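You operate a simulated robot arm through the tools that you are given. There is no shell and no other tool. Be economical: measure what you need, move in short steps, check, and stop when the job is done.

You run a simulated two-armed robot. Do the job below in one go: nothing can be reset, and whatever is moved stays where it is left.

## Task
Dry the black sneaker with the red nozzle to 0, then fit the tree of its size.
Fine: one hour at a time, move no nozzle while it blows; nozzle back in its cup.

The check looks at the end state, three seconds after you hand in, the way a careful person would. Anything else that was tipped, shoved, dropped, spilled or broken makes it a failure.

## Robot
Two 7-joint arms with two-finger parallel grippers on one trunk, on a base that drives. Base frame: it is fixed to the floor where the robot stands at the start and does not move with it; the origin is under the middle of the robot, x ahead of it, y to its left, z up. Lengths are in mm, angles in rad, forces in N, time in s.
The left shoulder is at the start at [50, 161, 1148], the right one opposite. With the tool pointing down near the work surface each hand reaches from about 220 to 680 mm from the robot's upright axis, wherever it stands, measured 20 degrees to its own side. Places, roughly: inside of the first black canvas sneaker [500, 400, 900]; number 5 display [400, 400, 900]; red cup of the nozzle holder [500, 100, 900]; red nozzle (4x4x19 cm) [500, 100, 900]. Payload 3.43 kg a hand.
Tool frame (each hand has its own): the origin (TCP) lies between the finger pads and is the grasp point; the fingertips stand 30 mm ahead of it; z points along the fingers, y is the line along which they close. Largest opening 94 mm; finger width 28, thickness 10; the body of the gripper, 50 by 96 mm, starts 55 mm behind the TCP.
Orientation is that of the tool frame in the base frame, as a unit quaternion [x, y, z, w]. With the fingers straight down and closing along the base's y, the tool's x points along the base's -x, its y along +y and its z along -z.

## Interface
- The arms move only by the tool send_rows. It takes "left_deltas", "right_deltas" or both (then of equal length, played together; a hand with none holds still); each is a list of rows, each a list of 7 numbers: the gripper command, from -1 (shut) to 1 (fully open), values between in proportion, then the shift along the tool's x, y, z in units of 30 mm (1.0 is 30 mm), then the turn, a rotation vector about the tool's x, y, z in units of 8 degrees (1.0 is 8 degrees). In form: [[hand, x, y, z, wx, wy, wz], ...]. A call has 1 to 12 rows; each row shifts and turns the commanded pose from where the row before left it, along the tool's axes as they then stand. A call with a number of a shift or a turn outside -1 to 1 is refused whole. Each row takes 0.2 s and may step no farther than 50 mm and 0.15 rad from the row before; otherwise, or with a gripper value out of range, the whole call is refused. Where a pose cannot be reached the arm comes as near as it can. A force on the tool above 40 N (or 10 N above the force at the start of the call, whichever is more), or a blocked arm, ends the call early, and 0.2 s more pass. The fingers move at their own pace (about 45 mm/s each) and stop on an object; they squeeze with about 40 N. The grip force told is the motor's: it shows also when the fingers shut on nothing. Time passes only in rows, and 0.2 s behind the last, so rows that do not move let the fingers close. The reply holds the time, the measured pose of the TCP, the force on the tool along the base axes, the opening and the grip force, in the units named above and with some noise, with the torque about the TCP (base axes, N m) and any sound that the robot's microphone picked up, and new pictures: "views" is both (left out), scene, wrist or none (wrist: the cameras of the hands that moved).
- Cameras (640 x 400 px; columns grow to the right, rows downward): "scene" is now at [133.3, 15.7, 1299.7]; the picture's right is [0.17, -0.99, 0.00], its down [-0.28, -0.05, -0.96] and it looks along [0.94, 0.16, -0.29] (base axes); focal length 214 px, centre (320, 200). "left" rides on the left gripper at [76, -14, -103] in its tool frame; the picture's right is [0.18, 0.98, 0.00], its down [-0.75, 0.14, -0.64] and it looks along [-0.63, 0.12, 0.77] (tool axes); focal length 243 px, centre (320, 200). "right" rides on the right gripper at [76, 14, -102] in its tool frame; the picture's right is [-0.18, 0.98, 0.00], its down [-0.75, -0.14, -0.64] and it looks along [-0.63, -0.12, 0.77] (tool axes); focal length 243 px, centre (320, 200). There is no depth. A picture from a camera that has moved, and an enlarged one, comes with that camera's place and axes in the base frame and with its lens.
- lift_body(by): slides the trunk up (or, below 0, down) by that many mm; the arms and the scene camera ride with it, the base frame stays. It gives what a move gives, with no picture.
- drive_base(legs): drives the robot by 1 to 6 legs, each [ahead, left, turn to the left] in mm, mm and rad, along the robot's own axes; the way and the turn of a leg run together, so that a leg with both is an arc; at most 1500 mm and 3.142 rad a leg. The arms and the cameras ride along, it lands a little off, and it stops where it bumps. It gives what a move gives, and a new picture of the scene camera.
- pan_tilt(pan, tilt): turns the head with the scene camera to pan (to the left, within 1.396 rad either way) and tilt (down, from -0.506 to 1.204), counted from straight ahead of the robot. It gives what a move gives, and a new picture of the scene camera.
- inspect(camera, box): a new picture of the part [left, top, right, bottom] of that camera's present view, enlarged. No time passes.
- job_done(): hands the job in; it is judged then, once.

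Work in short steps. Places have to be worked out from the pictures, the camera data and where the tool is seen: move nearer, look again, correct. Check each grasp and each placing, and mend what went wrong. You have 120 turns and 260 pictures in all, those below and enlarged ones among them. Open the grippers and draw the arms clear of the work before you hand the job in, unless the task says otherwise; then end with one line.

The tools are called after "Emit:" as a command line: name --argument value ..., lists and objects as JSON in quotes. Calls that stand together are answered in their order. send_rows: Moves the arms, as the interface text tells. Its arguments: {"type":"object","properties":{"left_deltas":{"type":"array","items":{"type":"array","items":{"type":"number"}}},"right_deltas":{"type":"array","items":{"type":"array","items":{"type":"number"}}},"views":{"type":"string","enum":["both","scene","wrist","none"]}},"required":[]} The other tools are called the same way: lift_body (by) slides the trunk up or down; drive_base (legs) drives the base; pan_tilt (pan, tilt) turns the head that bears the scene camera; inspect (camera, box) takes an enlarged picture of a part of a camera's view; job_done () hands the job in.

At the start:

```text
time_s: 0.0
left_tcp_pos: [389.4, 441.0, 1224.3]
left_tcp_rot: [0.0, 1.0, 0.0, 0.001]
left_force: [0.0, 0.8, 0.0]
left_wrist_torque: [-0.01, -0.02, 0.01]
left_grip_width: 93.8
left_finger_force: 0.1
right_tcp_pos: [345.7, 25.4, 1223.0]
right_tcp_rot: [0.0, 1.0, 0.0, 0.0]
right_force: [-0.2, 0.6, -1.1]
right_wrist_torque: [0.0, -0.04, 0.02]
right_grip_width: 93.9
right_finger_force: 0.0
trunk travel left (down, up): [-175.0, 92.0]
robot x, y, heading: [5.2, 0.3, 0.003]
head pan, tilt: [0.171, 0.29]
```

scene: 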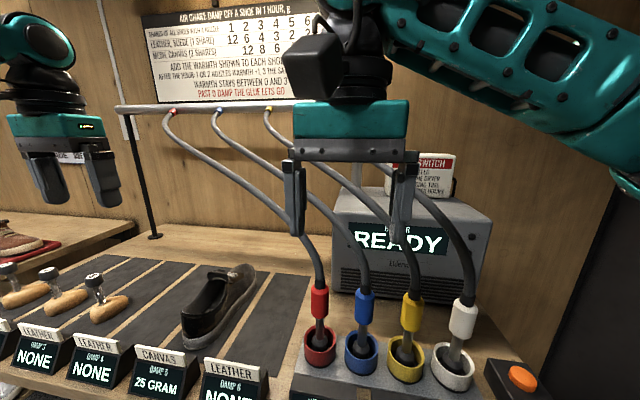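
right: 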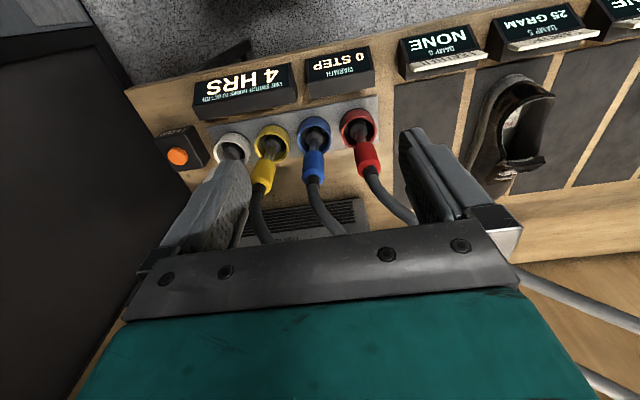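
left: 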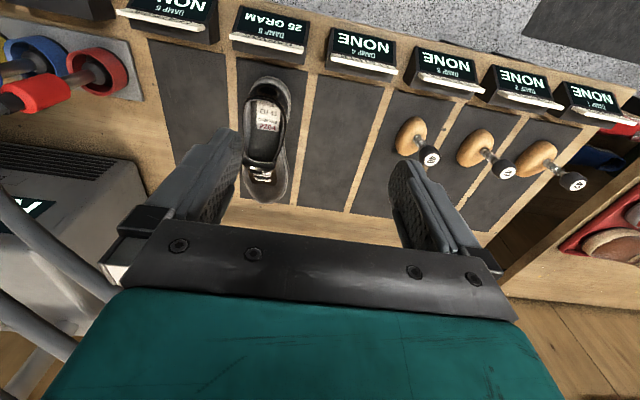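

The chart and signs matter here, so I'll read them enlarged first, along with the displays and the shoe label.

Emit:
inspect --camera "scene" --box '[130, 0, 330, 110]'

Emit:
inspect --camera "left" --box '[220, 60, 320, 210]'

Emit:
inspect --camera "right" --box '[140, 30, 400, 200]'

Emit:
pan_tilt --pan -0.1 --tilt 0.1

```text
3.20 times, centred on (230, 55) of scene
camera zoom: at [133.3, 15.7, 1299.7], right [0.17, -0.99, 0.0], down [-0.28, -0.05, -0.96], along [0.94, 0.16, -0.29], focal length 686 px, centre (608, 664)
```

zoom: 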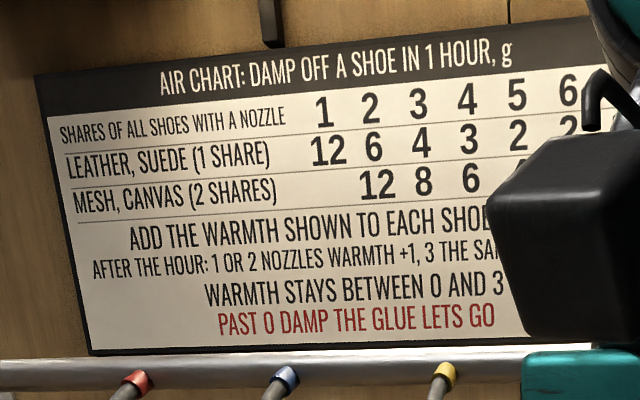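

```text
2.67 times, centred on (270, 135) of left
camera zoom: at [312.8, 427.2, 1326.3], right [-0.19, 0.98, 0.0], down [0.75, 0.14, 0.64], along [0.63, 0.12, -0.77], focal length 647 px, centre (453, 373)
```

zoom: 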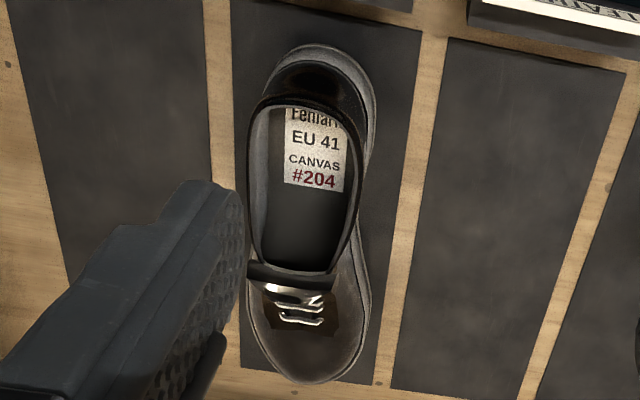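

```text
2.35 times, centred on (270, 115) of right
camera zoom: at [269.6, 39.2, 1325.3], right [0.18, 0.98, 0.0], down [0.75, -0.14, 0.64], along [0.63, -0.12, -0.77], focal length 571 px, centre (438, 400)
```

zoom: 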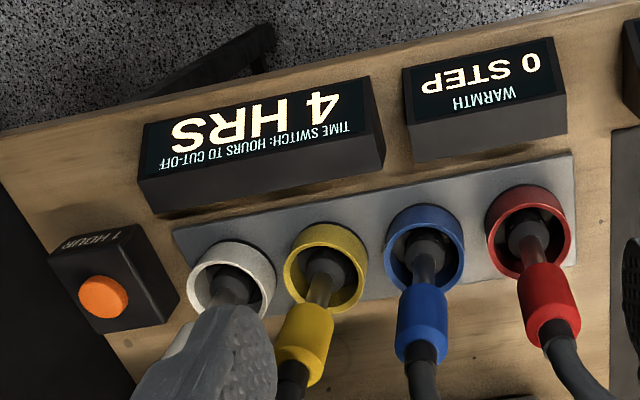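

```text
time_s: 0.8
left_tcp_pos: [390.4, 441.2, 1223.2]
left_tcp_rot: [-0.001, 1.0, 0.0, 0.001]
left_force: [-0.1, 1.1, -0.3]
left_wrist_torque: [-0.02, -0.02, 0.01]
left_grip_width: 93.9
left_finger_force: 0.0
right_tcp_pos: [345.8, 25.7, 1223.2]
right_tcp_rot: [0.0, 1.0, 0.0, 0.0]
right_force: [0.2, 0.2, 0.0]
right_wrist_torque: [0.05, -0.02, 0.01]
right_grip_width: 93.8
right_finger_force: 0.0
trunk travel left (down, up): [-175.0, 92.0]
robot x, y, heading: [-1.2, -0.6, -0.003]
head pan, tilt: [-0.099, 0.099]
camera scene: at [132.9, -9.3, 1317.4], right [-0.1, -1.0, 0.0], down [-0.1, 0.01, -0.99], along [0.99, -0.1, -0.1], focal length 214 px, centre (320, 200)
```

scene: 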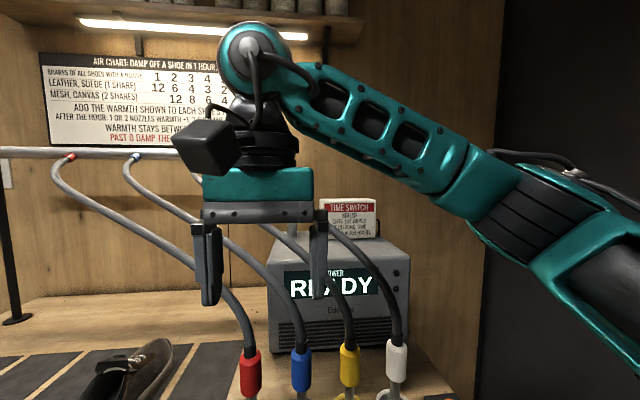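

The shoe is canvas, EU 41, 25 g: 12 g in the first hour, then 12+1. I still need the time switch sign and the covered part of the chart, so I'll zoom on the sign and move the right arm lower and out of the way.

Emit:
inspect --camera "scene" --box '[310, 190, 390, 245]'

Emit:
send_rows --right_deltas '[[1, 0, -1, 0, 0, 0, 0], [1, 0, -1, 0, 0, 0, 0], [1, 0, -1, 0, 0, 0, 0], [1, 0, -1, 0, 0, 0, 0], [1, 0, -1, 0, 0, 0, 0], [1, 0, -1, 0, 0, 0, 0]]' --views "scene"

```text
7.27 times, centred on (350, 218) of scene
camera zoom: at [132.9, -9.3, 1317.4], right [-0.1, -1.0, 0.0], down [-0.1, 0.01, -0.99], along [0.99, -0.1, -0.1], focal length 1560 px, centre (102, 73)
```

zoom: 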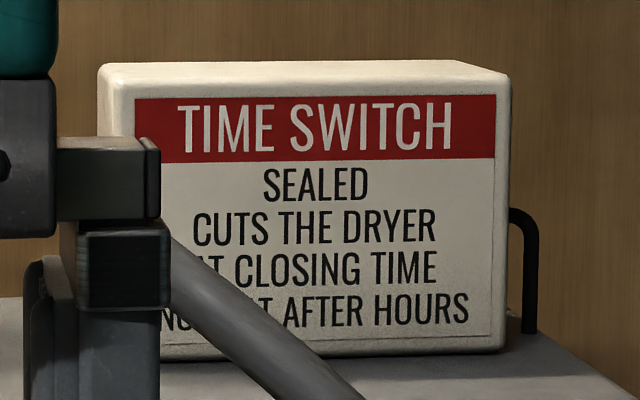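

```text
time_s: 2.2
left_tcp_pos: [389.3, 440.8, 1224.4]
left_tcp_rot: [-0.002, 1.0, -0.001, 0.0]
left_force: [-0.1, 0.8, 0.8]
left_wrist_torque: [-0.01, 0.06, 0.01]
left_grip_width: 94.3
left_finger_force: 0.2
right_tcp_pos: [346.6, -155.5, 1223.9]
right_tcp_rot: [0.0, 1.0, 0.001, 0.0]
right_force: [0.0, 0.3, 0.4]
right_wrist_torque: [-0.01, 0.02, 0.01]
right_grip_width: 94.1
right_finger_force: 0.1
trunk travel left (down, up): [-175.0, 92.0]
robot x, y, heading: [-0.1, 2.9, -0.001]
head pan, tilt: [-0.099, 0.099]
camera scene: at [132.6, -9.9, 1317.5], right [-0.1, -0.99, 0.0], down [-0.1, 0.01, -1.0], along [0.99, -0.1, -0.1], focal length 214 px, centre (320, 200)
```

scene: 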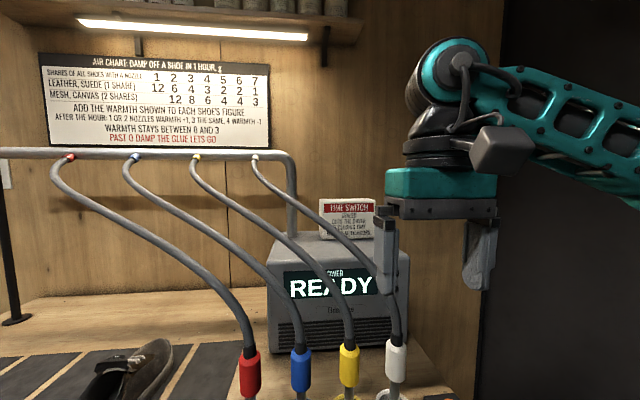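

The view is clear now. I'll read the chart and sign in full, then look left at the trees and the rest of the bench.

Emit:
inspect --camera "scene" --box '[40, 50, 280, 160]'

Emit:
inspect --camera "scene" --box '[310, 190, 390, 245]'

Emit:
pan_tilt --pan 0.7 --tilt 0.6

```text
2.67 times, centred on (160, 105) of scene
camera zoom: at [132.6, -9.9, 1317.5], right [-0.1, -0.99, 0.0], down [-0.1, 0.01, -1.0], along [0.99, -0.1, -0.1], focal length 572 px, centre (747, 453)
```

zoom: 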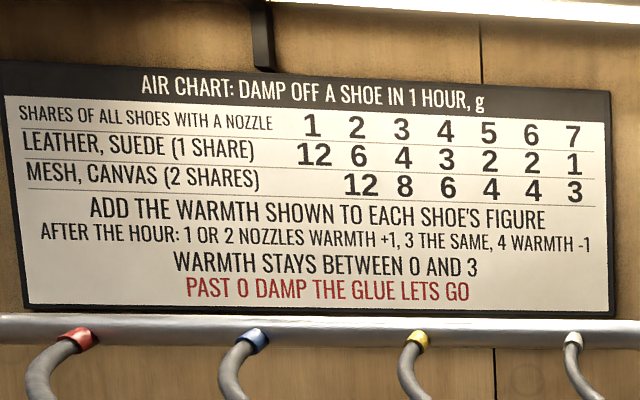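

```text
7.27 times, centred on (350, 218) of scene
camera zoom: at [132.6, -9.9, 1317.5], right [-0.1, -0.99, 0.0], down [-0.1, 0.01, -1.0], along [0.99, -0.1, -0.1], focal length 1560 px, centre (102, 73)
```

zoom: 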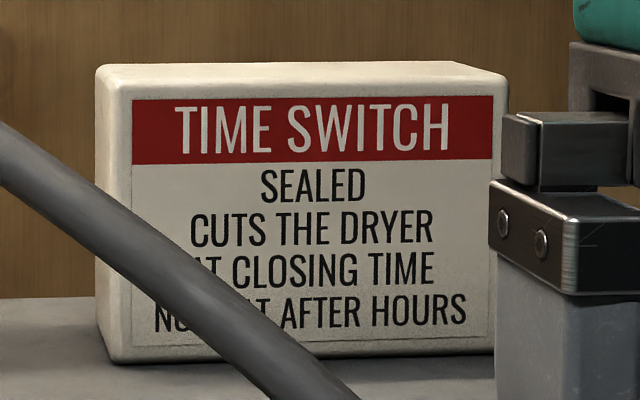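

```text
time_s: 3.3
left_tcp_pos: [388.9, 440.8, 1223.4]
left_tcp_rot: [-0.001, 1.0, 0.0, 0.001]
left_force: [0.0, 1.0, -0.8]
left_wrist_torque: [-0.01, -0.03, 0.03]
left_grip_width: 94.0
left_finger_force: 0.1
right_tcp_pos: [346.5, -154.8, 1223.7]
right_tcp_rot: [0.0, 1.0, 0.0, 0.0]
right_force: [-1.0, 0.0, -0.3]
right_wrist_torque: [0.0, 0.0, 0.05]
right_grip_width: 93.7
right_finger_force: 0.0
trunk travel left (down, up): [-175.0, 92.0]
robot x, y, heading: [-0.1, 2.1, -0.001]
head pan, tilt: [0.7, 0.6]
camera scene: at [109.0, 56.6, 1271.3], right [0.64, -0.77, 0.0], down [-0.43, -0.36, -0.83], along [0.63, 0.53, -0.56], focal length 214 px, centre (320, 200)
```

scene: 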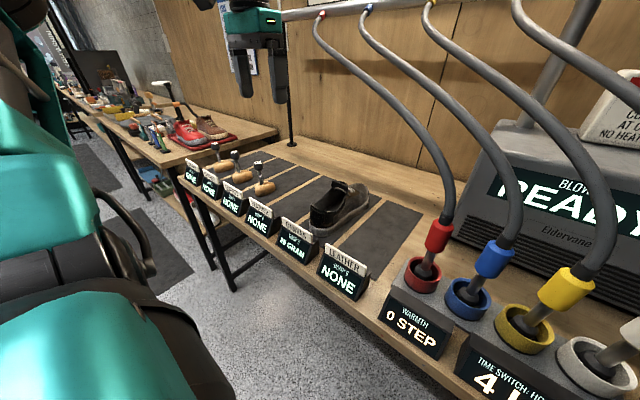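

Plan: two one-hour runs with red alone. Now I'll read the tree sizes and check the other posters.

Emit:
inspect --camera "scene" --box '[180, 130, 400, 290]'

Emit:
inspect --camera "left" --box '[380, 100, 600, 220]'

Emit:
pan_tilt --pan 0.7 --tilt 0.2

```text
2.50 times, centred on (290, 210) of scene
camera zoom: at [109.0, 56.6, 1271.3], right [0.64, -0.77, 0.0], down [-0.43, -0.36, -0.83], along [0.63, 0.53, -0.56], focal length 536 px, centre (395, 175)
```

zoom: 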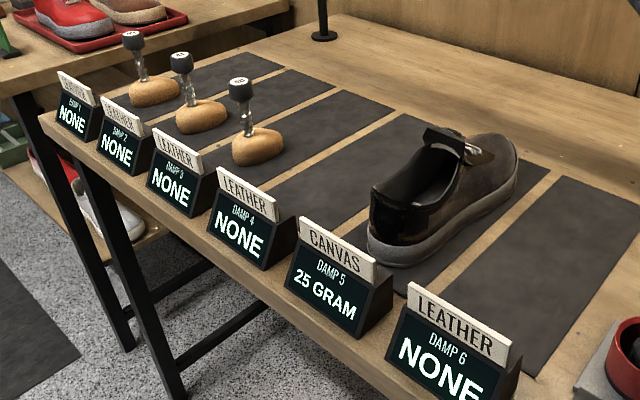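

```text
2.91 times, centred on (490, 160) of left
camera zoom: at [312.8, 427.2, 1326.3], right [-0.19, 0.98, 0.0], down [0.75, 0.14, 0.64], along [0.63, 0.12, -0.77], focal length 706 px, centre (-174, 316)
```

zoom: 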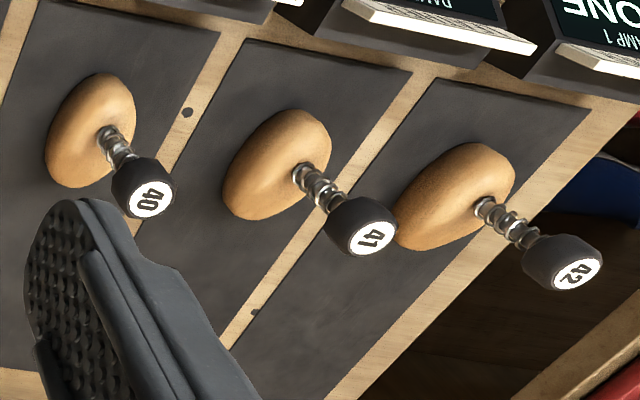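

```text
time_s: 4.2
left_tcp_pos: [390.5, 442.3, 1223.8]
left_tcp_rot: [-0.001, 1.0, 0.0, 0.001]
left_force: [0.1, -0.2, 0.1]
left_wrist_torque: [0.01, -0.01, 0.0]
left_grip_width: 94.0
left_finger_force: 0.1
right_tcp_pos: [346.2, -154.2, 1223.8]
right_tcp_rot: [0.0, 1.0, 0.0, 0.0]
right_force: [0.1, -0.2, 0.0]
right_wrist_torque: [0.0, -0.01, 0.01]
right_grip_width: 94.0
right_finger_force: 0.1
trunk travel left (down, up): [-175.0, 92.0]
robot x, y, heading: [3.5, -0.5, 0.003]
head pan, tilt: [0.7, 0.201]
camera scene: at [112.6, 59.8, 1308.0], right [0.64, -0.76, 0.0], down [-0.15, -0.13, -0.98], along [0.75, 0.63, -0.2], focal length 214 px, centre (320, 200)
```

scene: 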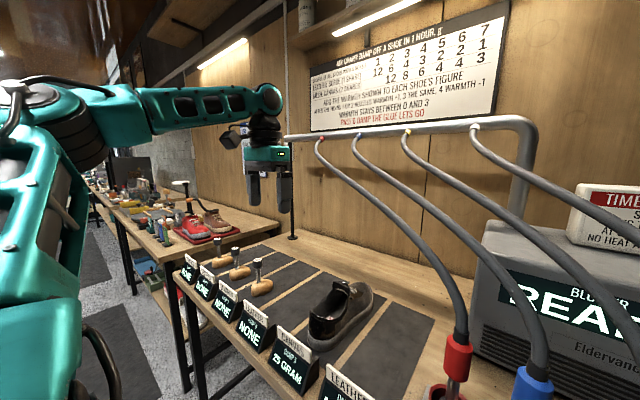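

Size 41 is the middle tree. I place the red cup rim near [453,73,900], the red handle centre near [463,73,997] and the button near [465,-296,880]. The left hand will take the handle from the front with the fingers 30° below level, so I start turning and shifting it; the right hand moves aside.

Emit:
send_rows --left_deltas '[[0.2, 0, -1, 0, 0, -1, 0], [0.2, 0, -1, 0, 0, -1, 0], [0.2, 0, -1, 0, 0, -1, 0], [0.2, 0, -1, 0, 0, -1, 0], [0.2, 0, -1, 0, 0, -1, 0], [0.2, 0, -1, 0, 0, -1, 0], [0.2, 0, -1, 0, 0, -1, 0], [0.2, 0, -1, 0, 0, -0.5, 0]]' --right_deltas '[[-1, 0, -1, 0, 0, 0, 0], [-1, 0, -1, 0, 0, 0, 0], [-1, 0, -1, 0, 0, 0, 0], [-1, 0, -1, 0, 0, 0, 0], [-1, 0, -0.7, 0, 0, 0, 0], [-1, 0, 0, 0, 0, 0, 0], [-1, 0, 0, 0, 0, 0, 0], [-1, 0, 0, 0, 0, 0, 0]]' --views "both"

Emit:
pan_tilt --pan 0.2 --tilt 0.6

```text
time_s: 6.0
left_tcp_pos: [390.4, 202.0, 1223.5]
left_tcp_rot: [-0.001, 0.866, 0.001, 0.501]
left_force: [-0.5, 0.6, -0.5]
left_wrist_torque: [0.01, 0.0, 0.01]
left_grip_width: 56.5
left_finger_force: 0.1
right_tcp_pos: [345.9, -296.8, 1222.8]
right_tcp_rot: [0.0, 1.0, 0.0, 0.0]
right_force: [-0.8, 0.0, -0.5]
right_wrist_torque: [0.01, -0.01, 0.01]
right_grip_width: 0.0
right_finger_force: 32.7
trunk travel left (down, up): [-175.0, 92.0]
robot x, y, heading: [-3.4, 1.4, 0.002]
head pan, tilt: [0.7, 0.201]
camera scene: at [112.7, 59.1, 1308.1], right [0.64, -0.77, 0.0], down [-0.15, -0.13, -0.98], along [0.75, 0.63, -0.2], focal length 214 px, centre (320, 200)
camera right: at [270.2, -282.5, 1324.8], right [0.18, 0.98, 0.0], down [0.75, -0.14, 0.64], along [0.63, -0.12, -0.77], focal length 243 px, centre (320, 200)
camera left: at [262.8, 186.3, 1207.7], right [-0.09, 0.98, -0.16], down [-0.18, 0.14, 0.97], along [0.98, 0.12, 0.17], focal length 243 px, centre (320, 200)
```

scene: 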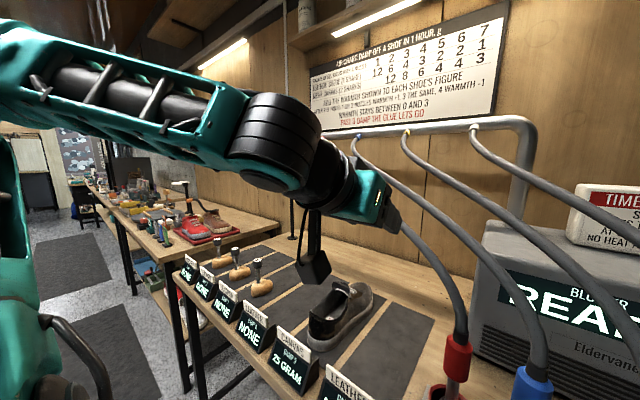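
right: 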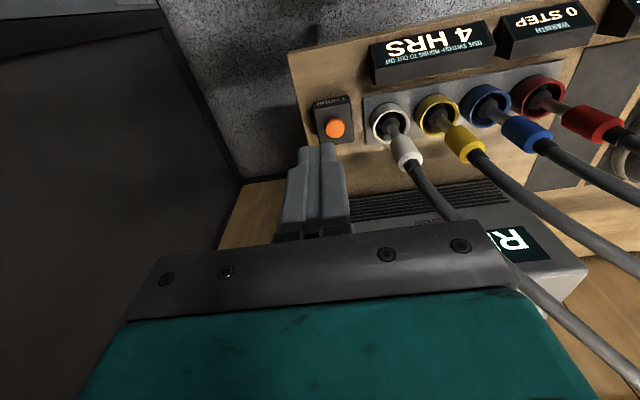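
left: 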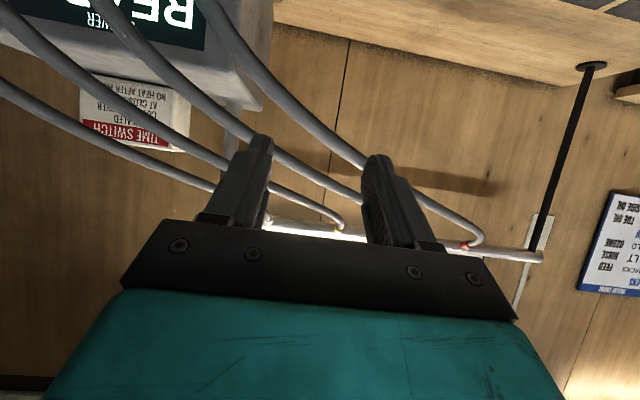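

```text
time_s: 6.9
left_tcp_pos: [391.1, 202.3, 1222.8]
left_tcp_rot: [0.0, 0.866, 0.0, 0.5]
left_force: [0.1, -0.2, -0.2]
left_wrist_torque: [-0.02, -0.01, 0.0]
left_grip_width: 56.4
left_finger_force: 0.0
right_tcp_pos: [346.1, -295.3, 1223.1]
right_tcp_rot: [-0.001, 1.0, 0.0, 0.0]
right_force: [-0.1, -0.1, -0.9]
right_wrist_torque: [-0.02, -0.01, 0.0]
right_grip_width: 0.0
right_finger_force: 33.2
trunk travel left (down, up): [-175.0, 92.0]
robot x, y, heading: [-2.6, 1.4, 0.0]
head pan, tilt: [0.201, 0.6]
camera scene: at [127.9, 17.6, 1271.4], right [0.2, -0.98, 0.0], down [-0.55, -0.11, -0.83], along [0.81, 0.17, -0.56], focal length 214 px, centre (320, 200)
```

scene: 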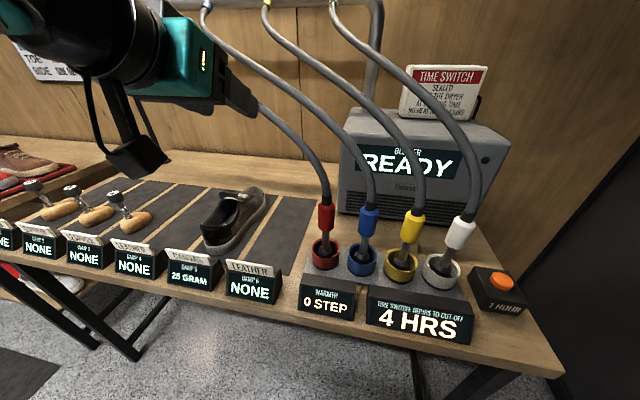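

Readings are consistent: red handle axis at about [463,73], from z 967 to 1039. I'll read the wall sheet and bring the left hand in front of the handle.

Emit:
inspect --camera "scene" --box '[0, 25, 100, 90]'

Emit:
inspect --camera "left" --box '[560, 180, 640, 300]'

Emit:
send_rows --left_deltas '[[0.2, 0.98, -0.717, 0.306, 0, 0, 0], [0.2, 0.98, -0.717, 0.306, 0, 0, 0], [0.2, 0.98, -0.717, 0.306, 0, 0, 0], [0.2, 0.98, -0.717, 0.306, 0, 0, 0], [0.2, 0.98, -0.717, 0.306, 0, 0, 0], [0.2, 0.98, -0.717, 0.306, 0, 0, 0], [0.2, 0, 0, 0, 0, 0, 0]]'

```text
6.15 times, centred on (50, 58) of scene
camera zoom: at [127.9, 17.6, 1271.4], right [0.2, -0.98, 0.0], down [-0.55, -0.11, -0.83], along [0.81, 0.17, -0.56], focal length 1320 px, centre (1982, 1077)
```

zoom: 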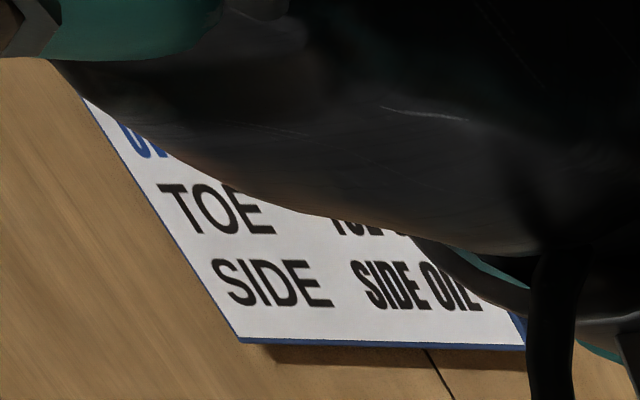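

```text
3.33 times, centred on (600, 240) of left
camera zoom: at [262.8, 187.6, 1207.8], right [-0.09, 0.98, -0.16], down [-0.18, 0.14, 0.97], along [0.98, 0.12, 0.16], focal length 809 px, centre (-613, 67)
```

zoom: 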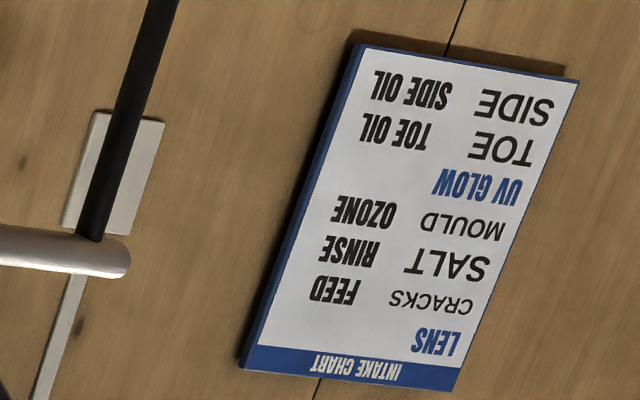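

```text
time_s: 8.5
left_tcp_pos: [400.3, 99.3, 1072.3]
left_tcp_rot: [0.0, 0.866, -0.001, 0.501]
left_force: [-0.2, 0.5, 0.5]
left_wrist_torque: [0.02, 0.0, 0.03]
left_grip_width: 56.5
left_finger_force: 0.0
left hand out of reach, approached as far as the arm can: row 2, 3, 4, 5, 6
right_tcp_pos: [346.6, -295.1, 1223.2]
right_tcp_rot: [0.0, 1.0, 0.0, 0.0]
right_force: [-0.4, 0.9, 0.0]
right_wrist_torque: [0.01, -0.01, 0.02]
right_grip_width: 0.2
right_finger_force: 33.4
trunk travel left (down, up): [-175.0, 92.0]
robot x, y, heading: [-1.4, 1.0, 0.003]
head pan, tilt: [0.201, 0.6]
camera scene: at [128.1, 17.5, 1271.3], right [0.2, -0.98, 0.0], down [-0.55, -0.11, -0.82], along [0.81, 0.16, -0.57], focal length 214 px, centre (320, 200)
camera left: at [271.0, 85.1, 1058.1], right [-0.09, 0.98, -0.16], down [-0.18, 0.14, 0.97], along [0.98, 0.12, 0.16], focal length 243 px, centre (320, 200)
```

scene: 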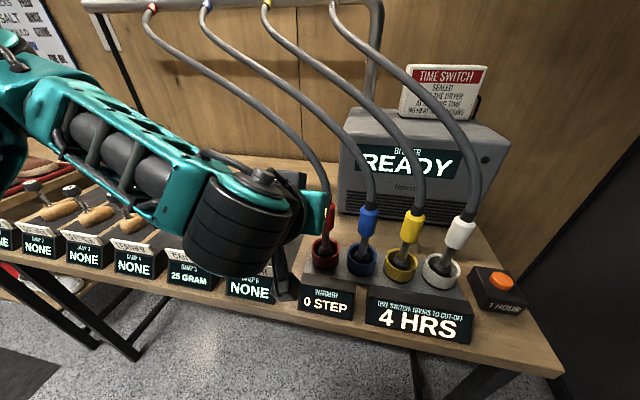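
left: 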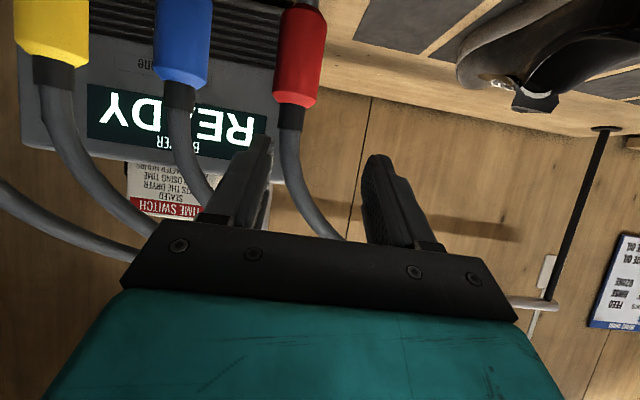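

The arm is cramped this close in, so I'll back the base up by 120 mm.

Emit:
drive_base --legs '[[-120, 0, 0]]'

```text
time_s: 9.8
left_tcp_pos: [278.6, 99.0, 1073.5]
left_tcp_rot: [0.0, 0.866, -0.001, 0.501]
left_force: [0.1, 0.4, 0.0]
left_wrist_torque: [0.02, 0.0, -0.03]
left_grip_width: 56.1
left_finger_force: 0.1
right_tcp_pos: [226.4, -296.4, 1223.1]
right_tcp_rot: [0.001, 1.0, 0.0, 0.0]
right_force: [-0.1, -0.5, -0.1]
right_wrist_torque: [0.02, -0.02, -0.02]
right_grip_width: 0.0
right_finger_force: 32.8
trunk travel left (down, up): [-175.0, 92.0]
robot x, y, heading: [-121.9, -0.1, 0.002]
head pan, tilt: [0.201, 0.6]
camera scene: at [7.8, 17.4, 1271.4], right [0.2, -0.98, 0.0], down [-0.55, -0.11, -0.83], along [0.81, 0.16, -0.56], focal length 214 px, centre (320, 200)
```

scene: 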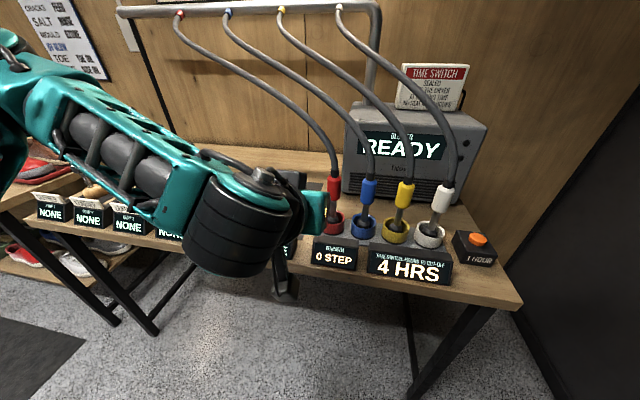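

There's room now. I'll advance along the tool axis to about [390,73,1010].

Emit:
send_rows --left_deltas '[[0.2, 0, -0.173, 0.84, 0, 0, 0], [0.2, 0, -0.173, 0.84, 0, 0, 0], [0.2, 0, -0.173, 0.84, 0, 0, 0], [0.2, 0, -0.173, 0.84, 0, 0, 0], [0.2, 0, -0.173, 0.84, 0, 0, 0]]'

```text
time_s: 10.9
left_tcp_pos: [387.5, 113.6, 1025.6]
left_tcp_rot: [0.001, 0.866, -0.001, 0.5]
left_force: [-0.6, -0.1, -0.8]
left_wrist_torque: [-0.03, 0.0, -0.05]
left_grip_width: 56.2
left_finger_force: 0.1
left hand out of reach, approached as far as the arm can: row 1, 2, 3, 4, 5
right_tcp_pos: [227.2, -295.8, 1223.7]
right_tcp_rot: [0.001, 1.0, 0.0, 0.001]
right_force: [0.4, -0.4, 0.2]
right_wrist_torque: [0.01, -0.02, 0.0]
right_grip_width: 0.3
right_finger_force: 33.2
trunk travel left (down, up): [-175.0, 92.0]
robot x, y, heading: [-118.4, -1.3, -0.001]
head pan, tilt: [0.201, 0.6]
camera scene: at [8.8, 17.4, 1271.3], right [0.2, -0.98, 0.0], down [-0.55, -0.11, -0.82], along [0.81, 0.16, -0.57], focal length 214 px, centre (320, 200)
camera left: at [258.7, 99.0, 1011.4], right [-0.09, 0.98, -0.16], down [-0.18, 0.14, 0.97], along [0.98, 0.12, 0.16], focal length 243 px, centre (320, 200)
```

scene: 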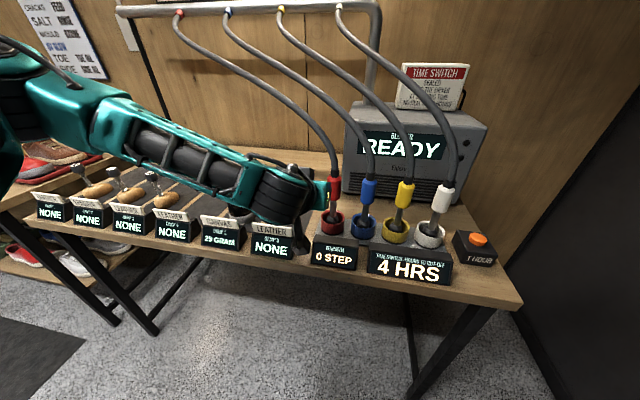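
left: 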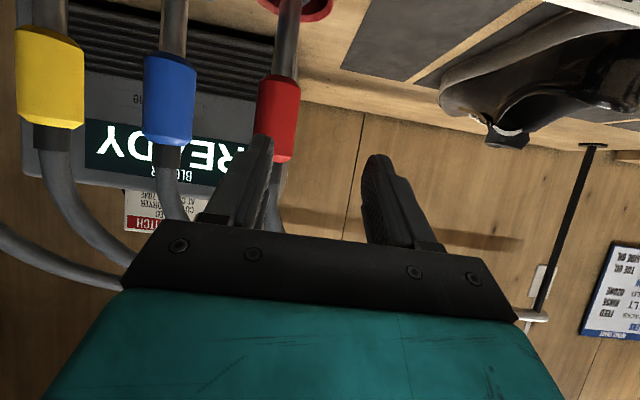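

The left wrist can't square up to y=73 from here, so I'll shift the base 150 mm left. The hand moves over free space at z above 1000.

Emit:
drive_base --legs '[[0, 150, 0]]'

Emit:
send_rows --left_deltas '[[0.2, 0, -1, 0, 0, 0, 0], [0.2, 0, -1, 0, 0, 0, 0], [0.2, 0, -1, 0, 0, 0, 0], [0.2, 0, -1, 0, 0, 0, 0]]'

```text
time_s: 12.3
left_tcp_pos: [385.6, 265.3, 1026.4]
left_tcp_rot: [0.001, 0.866, -0.002, 0.5]
left_force: [0.6, 0.0, -0.5]
left_wrist_torque: [0.0, 0.0, 0.01]
left_grip_width: 56.2
left_finger_force: 0.1
right_tcp_pos: [225.4, -144.1, 1223.3]
right_tcp_rot: [0.0, 1.0, 0.0, 0.0]
right_force: [0.9, 0.3, 1.0]
right_wrist_torque: [-0.03, 0.03, -0.02]
right_grip_width: 0.0
right_finger_force: 32.6
trunk travel left (down, up): [-175.0, 92.0]
robot x, y, heading: [-119.9, 151.2, -0.003]
head pan, tilt: [0.201, 0.6]
camera scene: at [8.6, 168.1, 1271.3], right [0.2, -0.98, 0.0], down [-0.55, -0.11, -0.82], along [0.81, 0.17, -0.57], focal length 214 px, centre (320, 200)
```

scene: 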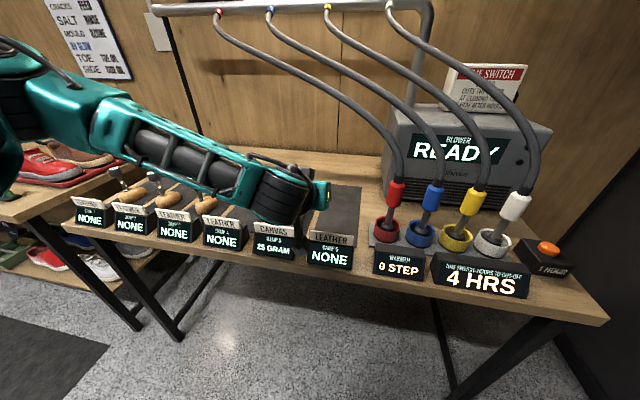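

```text
time_s: 13.3
left_tcp_pos: [372.2, 248.2, 1061.2]
left_tcp_rot: [-0.001, 0.866, 0.0, 0.5]
left_force: [-0.1, 0.1, -0.6]
left_wrist_torque: [0.0, 0.02, 0.02]
left_grip_width: 56.4
left_finger_force: 0.0
left hand out of reach, approached as far as the arm can: row 1, 2, 3, 4
right_tcp_pos: [227.2, -145.5, 1223.3]
right_tcp_rot: [-0.001, 1.0, 0.001, 0.0]
right_force: [0.9, 0.6, -0.2]
right_wrist_torque: [0.03, 0.03, 0.03]
right_grip_width: 0.0
right_finger_force: 32.5
trunk travel left (down, up): [-175.0, 92.0]
robot x, y, heading: [-120.4, 146.0, 0.002]
head pan, tilt: [0.201, 0.6]
camera scene: at [8.5, 167.3, 1271.3], right [0.2, -0.98, 0.0], down [-0.55, -0.11, -0.83], along [0.81, 0.17, -0.56], focal length 214 px, centre (320, 200)
camera left: at [244.6, 233.9, 1046.3], right [-0.09, 0.98, -0.16], down [-0.18, 0.14, 0.97], along [0.98, 0.12, 0.16], focal length 243 px, centre (320, 200)
```

scene: 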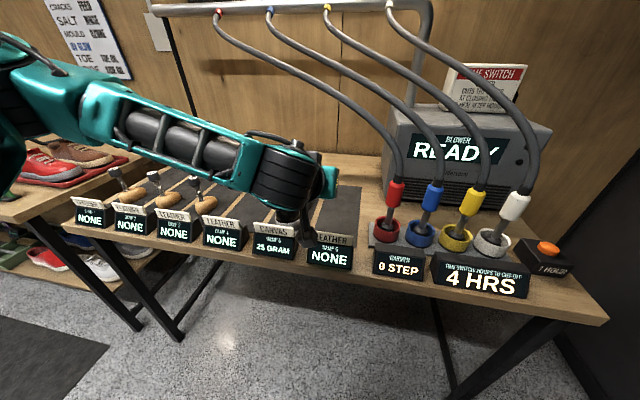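
left: 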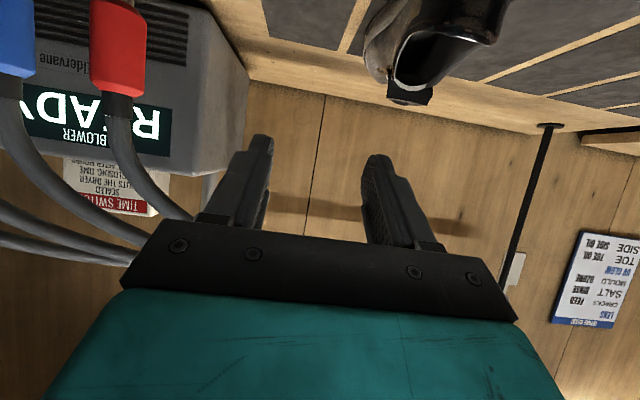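

The forearm comes in from the left, so the wrist runs out when pointing straight ahead. I'll yaw the hand 40° so the fingers point ahead and to the right.

Emit:
send_rows --left_deltas '[[0.2, 0, 0, 0, 0.87, 0, 0.5], [0.2, 0, 0, 0, 0.87, 0, 0.5], [0.2, 0, 0, 0, 0.87, 0, 0.5], [0.2, 0, 0, 0, 0.87, 0, 0.5], [0.2, 0, 0, 0, 0.87, 0, 0.5]]'

```text
time_s: 14.5
left_tcp_pos: [372.4, 246.4, 1061.5]
left_tcp_rot: [0.297, 0.813, -0.173, 0.471]
left_force: [-1.3, -0.4, 0.0]
left_wrist_torque: [-0.02, 0.0, -0.02]
left_grip_width: 56.2
left_finger_force: 0.3
right_tcp_pos: [227.0, -145.3, 1224.0]
right_tcp_rot: [0.0, 1.0, 0.001, 0.0]
right_force: [-0.4, -0.5, 0.2]
right_wrist_torque: [0.0, 0.01, -0.02]
right_grip_width: 0.0
right_finger_force: 33.3
trunk travel left (down, up): [-175.0, 92.0]
robot x, y, heading: [-118.2, 149.7, 0.006]
head pan, tilt: [0.201, 0.6]
camera scene: at [8.6, 167.5, 1271.3], right [0.2, -0.98, 0.0], down [-0.55, -0.11, -0.83], along [0.81, 0.17, -0.56], focal length 214 px, centre (320, 200)
camera left: at [265.8, 319.1, 1046.2], right [0.57, 0.81, -0.16], down [-0.05, 0.23, 0.97], along [0.82, -0.54, 0.16], focal length 243 px, centre (320, 200)
```

scene: 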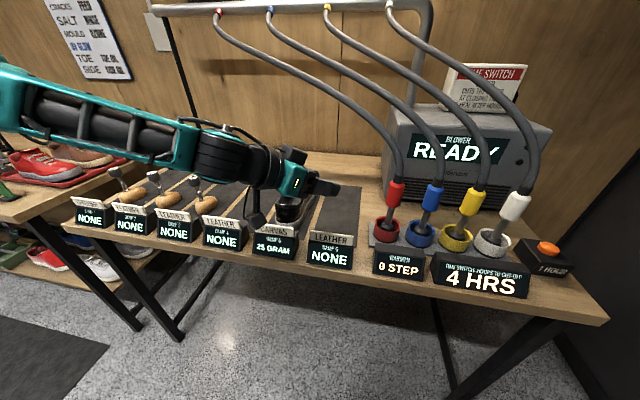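
left: 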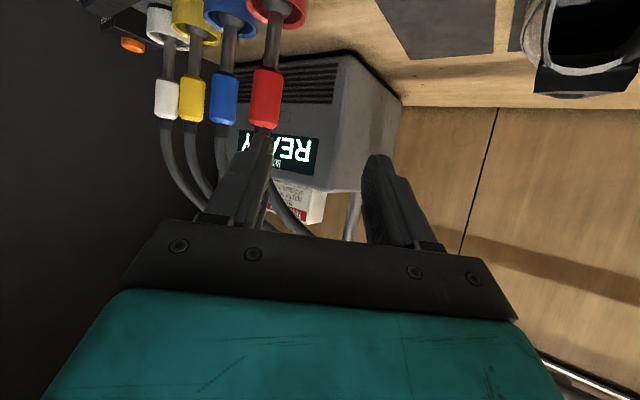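

That pose was reached exactly. Next is a pre-grasp point 90 mm short of the handle along the tool axis.

Emit:
send_rows --left_deltas '[[0.2, -0.333, -0.62, 0.8, 0, 0, 0], [0.2, -0.333, -0.62, 0.8, 0, 0, 0], [0.2, -0.333, -0.62, 0.8, 0, 0, 0], [0.2, -0.333, -0.62, 0.8, 0, 0, 0], [0.2, 0, 0, 0, 0, 0, 0]]'

```text
time_s: 15.7
left_tcp_pos: [392.3, 157.0, 1057.9]
left_tcp_rot: [0.297, 0.813, -0.173, 0.47]
left_force: [0.4, -0.4, 0.4]
left_wrist_torque: [0.02, 0.03, -0.02]
left_grip_width: 56.2
left_finger_force: 0.1
left hand out of reach, approached as far as the arm can: row 3, 4
right_tcp_pos: [227.6, -145.3, 1223.4]
right_tcp_rot: [0.0, 1.0, 0.001, -0.001]
right_force: [1.0, 0.6, -0.1]
right_wrist_torque: [-0.01, -0.03, -0.02]
right_grip_width: 0.0
right_finger_force: 32.9
trunk travel left (down, up): [-175.0, 92.0]
robot x, y, heading: [-121.1, 147.3, 0.005]
head pan, tilt: [0.201, 0.6]
camera scene: at [8.6, 167.5, 1271.3], right [0.2, -0.98, 0.0], down [-0.55, -0.11, -0.83], along [0.81, 0.17, -0.56], focal length 214 px, centre (320, 200)
camera left: at [285.8, 227.8, 1042.3], right [0.56, 0.81, -0.16], down [-0.05, 0.23, 0.97], along [0.83, -0.54, 0.16], focal length 243 px, centre (320, 200)
```

scene: 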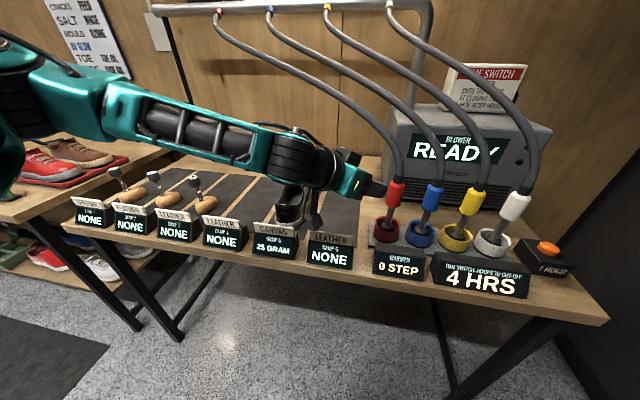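
left: 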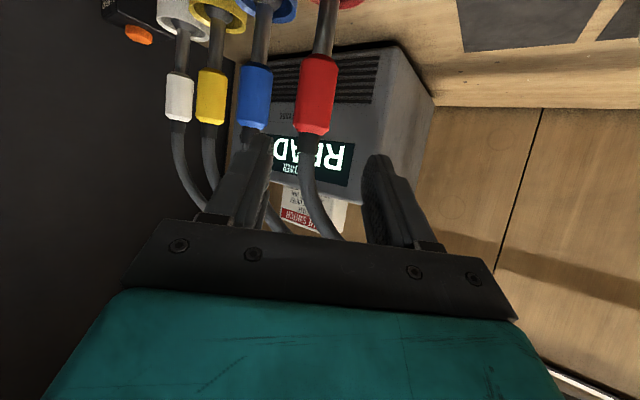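

Still at the wrist's edge, so I'll add 24° more yaw.

Emit:
send_rows --left_deltas '[[0.2, 0, 0, 0, 0.87, 0, 0.5], [0.2, 0, 0, 0, 0.87, 0, 0.5], [0.2, 0, 0, 0, 0.87, 0, 0.5], [0.2, 0, 0, 0, 0, 0, 0]]' --views "wrist"

```text
time_s: 16.7
left_tcp_pos: [394.6, 159.7, 1056.3]
left_tcp_rot: [0.438, 0.75, -0.249, 0.429]
left_force: [0.0, 0.4, -0.4]
left_wrist_torque: [-0.01, -0.01, 0.01]
left_grip_width: 56.4
left_finger_force: 0.1
left hand out of reach, approached as far as the arm can: row 3
right_tcp_pos: [227.7, -145.5, 1223.2]
right_tcp_rot: [0.001, 1.0, 0.001, 0.0]
right_force: [0.1, -0.5, -0.1]
right_wrist_torque: [-0.01, 0.01, -0.02]
right_grip_width: 0.0
right_finger_force: 33.2
trunk travel left (down, up): [-175.0, 92.0]
robot x, y, heading: [-116.5, 146.3, 0.009]
head pan, tilt: [0.201, 0.6]
camera left: at [317.8, 262.7, 1042.4], right [0.81, 0.57, -0.16], down [0.04, 0.22, 0.98], along [0.59, -0.79, 0.15], focal length 243 px, centre (320, 200)
```

left: 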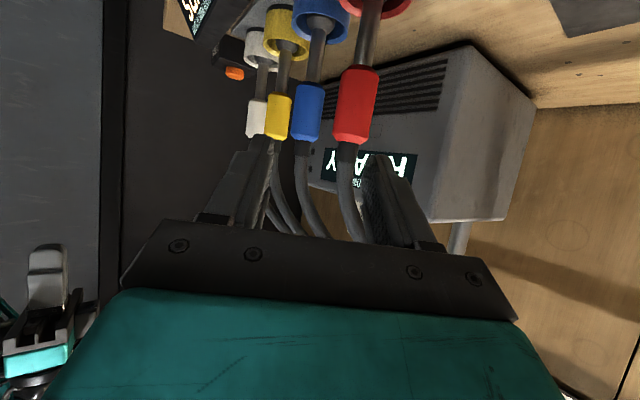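

More yaw alone doesn't help. I'll go back to 40° yaw with a steeper 45° pitch, which still clears the hose, and then move to pre-grasp.

Emit:
send_rows --left_deltas '[[0.2, 0, 0, 0, -0.87, 0, -0.5], [0.2, 0, 0, 0, -0.87, 0, -0.5], [0.2, 0, 0, 0, -0.87, 0, -0.5], [0.2, 0, 0, 0, 0, 0.94, 0], [0.2, 0, 0, 0, 0, 0.94, 0], [0.2, -0.65, -0.33, 0.58, 0, 0, 0], [0.2, -0.65, -0.33, 0.58, 0, 0, 0], [0.2, 0, 0, 0, 0, 0, 0]]'

```text
time_s: 18.5
left_tcp_pos: [391.3, 178.6, 1070.0]
left_tcp_rot: [0.291, 0.879, -0.116, 0.36]
left_force: [-0.6, -0.2, -0.5]
left_wrist_torque: [-0.07, -0.02, -0.02]
left_grip_width: 56.5
left_finger_force: 0.0
left hand out of reach, approached as far as the arm can: row 3, 4, 5, 6, 7
right_tcp_pos: [226.8, -146.1, 1224.0]
right_tcp_rot: [0.0, 1.0, 0.0, 0.0]
right_force: [-0.7, 0.0, 0.1]
right_wrist_torque: [0.01, -0.01, 0.02]
right_grip_width: 0.0
right_finger_force: 32.3
trunk travel left (down, up): [-175.0, 92.0]
robot x, y, heading: [-121.4, 149.7, -0.002]
head pan, tilt: [0.201, 0.6]
camera scene: at [8.6, 167.4, 1271.3], right [0.2, -0.98, 0.0], down [-0.55, -0.11, -0.83], along [0.81, 0.17, -0.56], focal length 214 px, centre (320, 200)
camera left: at [281.5, 241.6, 1089.1], right [0.48, 0.87, -0.12], down [0.15, 0.06, 0.99], along [0.87, -0.49, -0.1], focal length 243 px, centre (320, 200)
```

scene: 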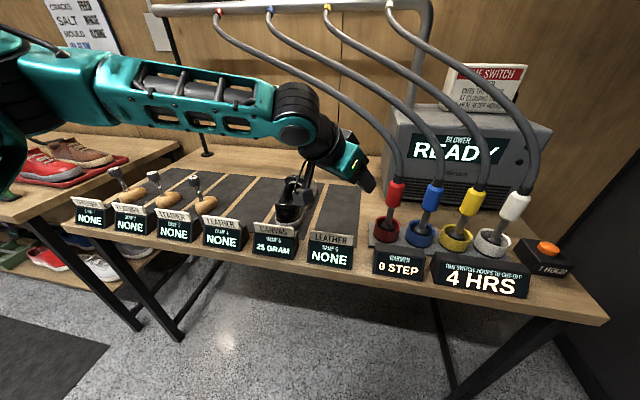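
left: 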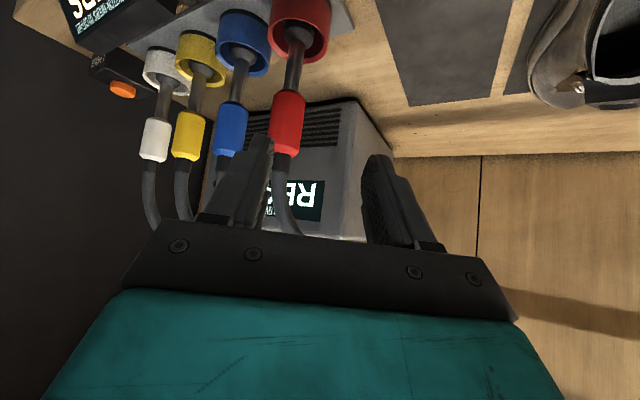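

The handle is too far across the left arm's body side, so I moved the base the wrong way. I'll back off and drive right so the handle lies about 20° to the left of the robot.

Emit:
drive_base --legs '[[-80, 0, 0], [0, -280, 0]]'

```text
time_s: 21.1
left_tcp_pos: [312.6, -103.5, 1068.7]
left_tcp_rot: [0.291, 0.879, -0.116, 0.359]
left_force: [0.1, -0.6, -0.1]
left_wrist_torque: [0.05, 0.01, 0.04]
left_grip_width: 56.5
left_finger_force: 0.1
right_tcp_pos: [146.8, -427.1, 1222.7]
right_tcp_rot: [0.0, 1.0, 0.001, 0.0]
right_force: [-0.2, -0.5, 0.6]
right_wrist_torque: [0.0, 0.02, 0.02]
right_grip_width: 0.0
right_finger_force: 33.3
trunk travel left (down, up): [-175.0, 92.0]
robot x, y, heading: [-197.9, -129.5, 0.003]
head pan, tilt: [0.201, 0.6]
camera scene: at [-71.0, -113.6, 1271.3], right [0.2, -0.98, 0.0], down [-0.55, -0.11, -0.83], along [0.81, 0.16, -0.56], focal length 214 px, centre (320, 200)
```

scene: 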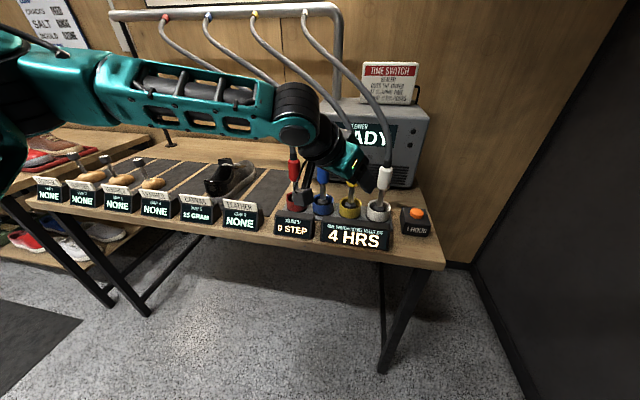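

Now the geometry is good. I'll bring the left hand to about [330,67,1069] and set it to 20° yaw and 30° below level.

Emit:
send_rows --left_deltas '[[0.2, 0.34, 0.826, -0.328, 0, 0, 0], [0.2, 0.34, 0.826, -0.328, 0, 0, 0], [0.2, 0.34, 0.826, -0.328, 0, 0, 0], [0.2, 0.34, 0.826, -0.328, 0, 0, 0], [0.2, 0.34, 0.826, -0.328, 0, 0, 0], [0.2, 0.34, 0.826, -0.328, 0, 0, 0], [0.2, 0, 0, 0, -0.7, 0, -0.71], [0.2, 0, 0, 0, -0.7, 0, -0.71], [0.2, 0, 0, 0, 0, -1, 0], [0.2, 0, 0, 0, 0, -1, 0], [0.2, 0, 0, 0, 0, 0, 0]]'

```text
time_s: 23.5
left_tcp_pos: [333.1, 66.7, 1070.6]
left_tcp_rot: [0.155, 0.85, -0.088, 0.496]
left_force: [0.1, 0.0, -0.5]
left_wrist_torque: [-0.04, -0.06, 0.03]
left_grip_width: 56.2
left_finger_force: 0.1
right_tcp_pos: [148.4, -426.6, 1224.1]
right_tcp_rot: [0.0, 1.0, 0.001, 0.0]
right_force: [-0.2, 0.3, 0.3]
right_wrist_torque: [0.0, -0.01, 0.0]
right_grip_width: 0.0
right_finger_force: 33.0
trunk travel left (down, up): [-175.0, 92.0]
robot x, y, heading: [-201.4, -130.9, -0.0]
head pan, tilt: [0.201, 0.6]
camera scene: at [-71.0, -113.2, 1271.3], right [0.2, -0.98, 0.0], down [-0.55, -0.11, -0.83], along [0.81, 0.16, -0.56], focal length 214 px, centre (320, 200)
camera left: at [208.7, 98.2, 1053.1], right [0.26, 0.95, -0.16], down [-0.13, 0.19, 0.97], along [0.96, -0.23, 0.17], focal length 243 px, centre (320, 200)
```

scene: 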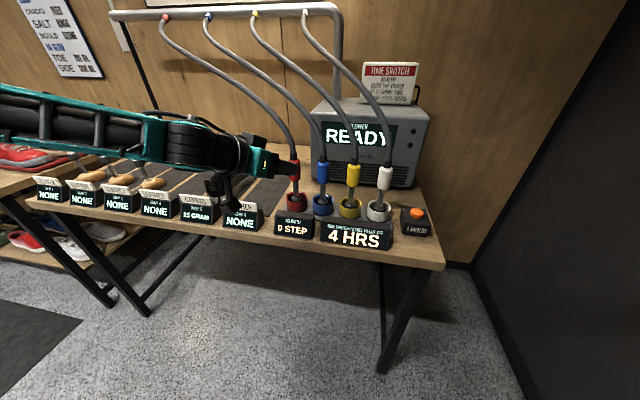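
left: 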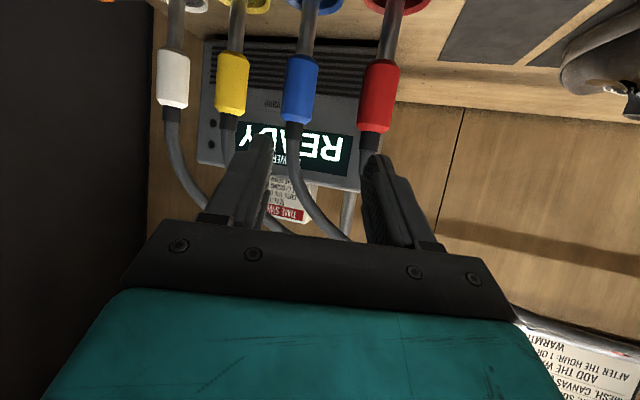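

Red reads about [463,77,993] from here, which agrees. Moving to the pre-grasp point.

Emit:
send_rows --left_deltas '[[0.2, 0.07, 0.6, 0.67, 0, 0, 0], [0.2, 0.07, 0.6, 0.67, 0, 0, 0], [0.2, 0.07, 0.6, 0.67, 0, 0, 0], [0.2, 0, 0, 0, 0, 0, 0]]'

```text
time_s: 24.5
left_tcp_pos: [398.2, 100.4, 1033.5]
left_tcp_rot: [0.156, 0.85, -0.087, 0.496]
left_force: [0.6, 0.7, 0.1]
left_wrist_torque: [0.01, 0.01, -0.02]
left_grip_width: 56.2
left_finger_force: 0.2
right_tcp_pos: [146.7, -425.6, 1222.7]
right_tcp_rot: [0.001, 1.0, 0.001, 0.0]
right_force: [0.4, -0.1, -0.2]
right_wrist_torque: [0.0, -0.01, 0.01]
right_grip_width: 0.2
right_finger_force: 33.9
trunk travel left (down, up): [-175.0, 92.0]
robot x, y, heading: [-201.6, -128.9, 0.004]
head pan, tilt: [0.201, 0.6]
camera scene: at [-71.1, -113.1, 1271.3], right [0.2, -0.98, 0.0], down [-0.55, -0.11, -0.83], along [0.81, 0.16, -0.56], focal length 214 px, centre (320, 200)
camera left: at [273.8, 132.3, 1018.7], right [0.26, 0.95, -0.15], down [-0.13, 0.19, 0.97], along [0.96, -0.23, 0.17], focal length 243 px, centre (320, 200)
```

scene: 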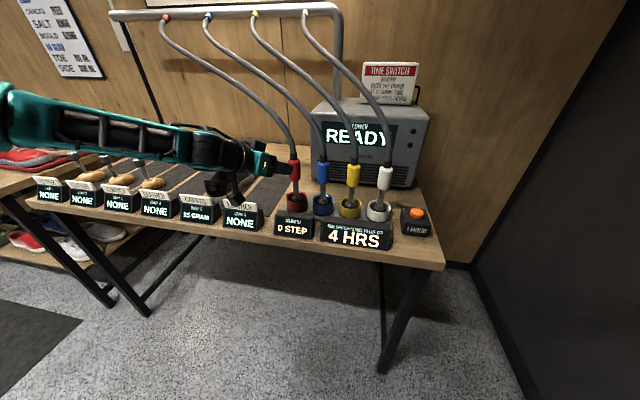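
left: 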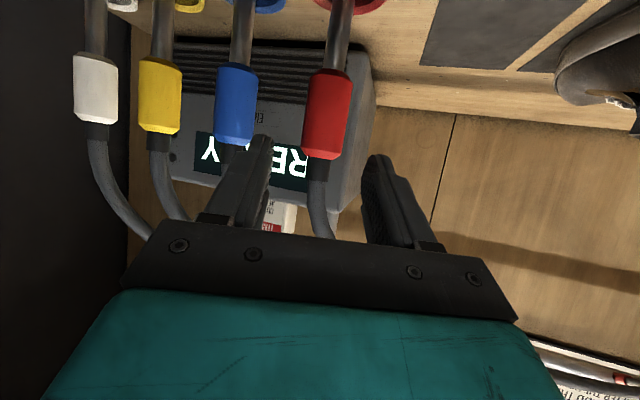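

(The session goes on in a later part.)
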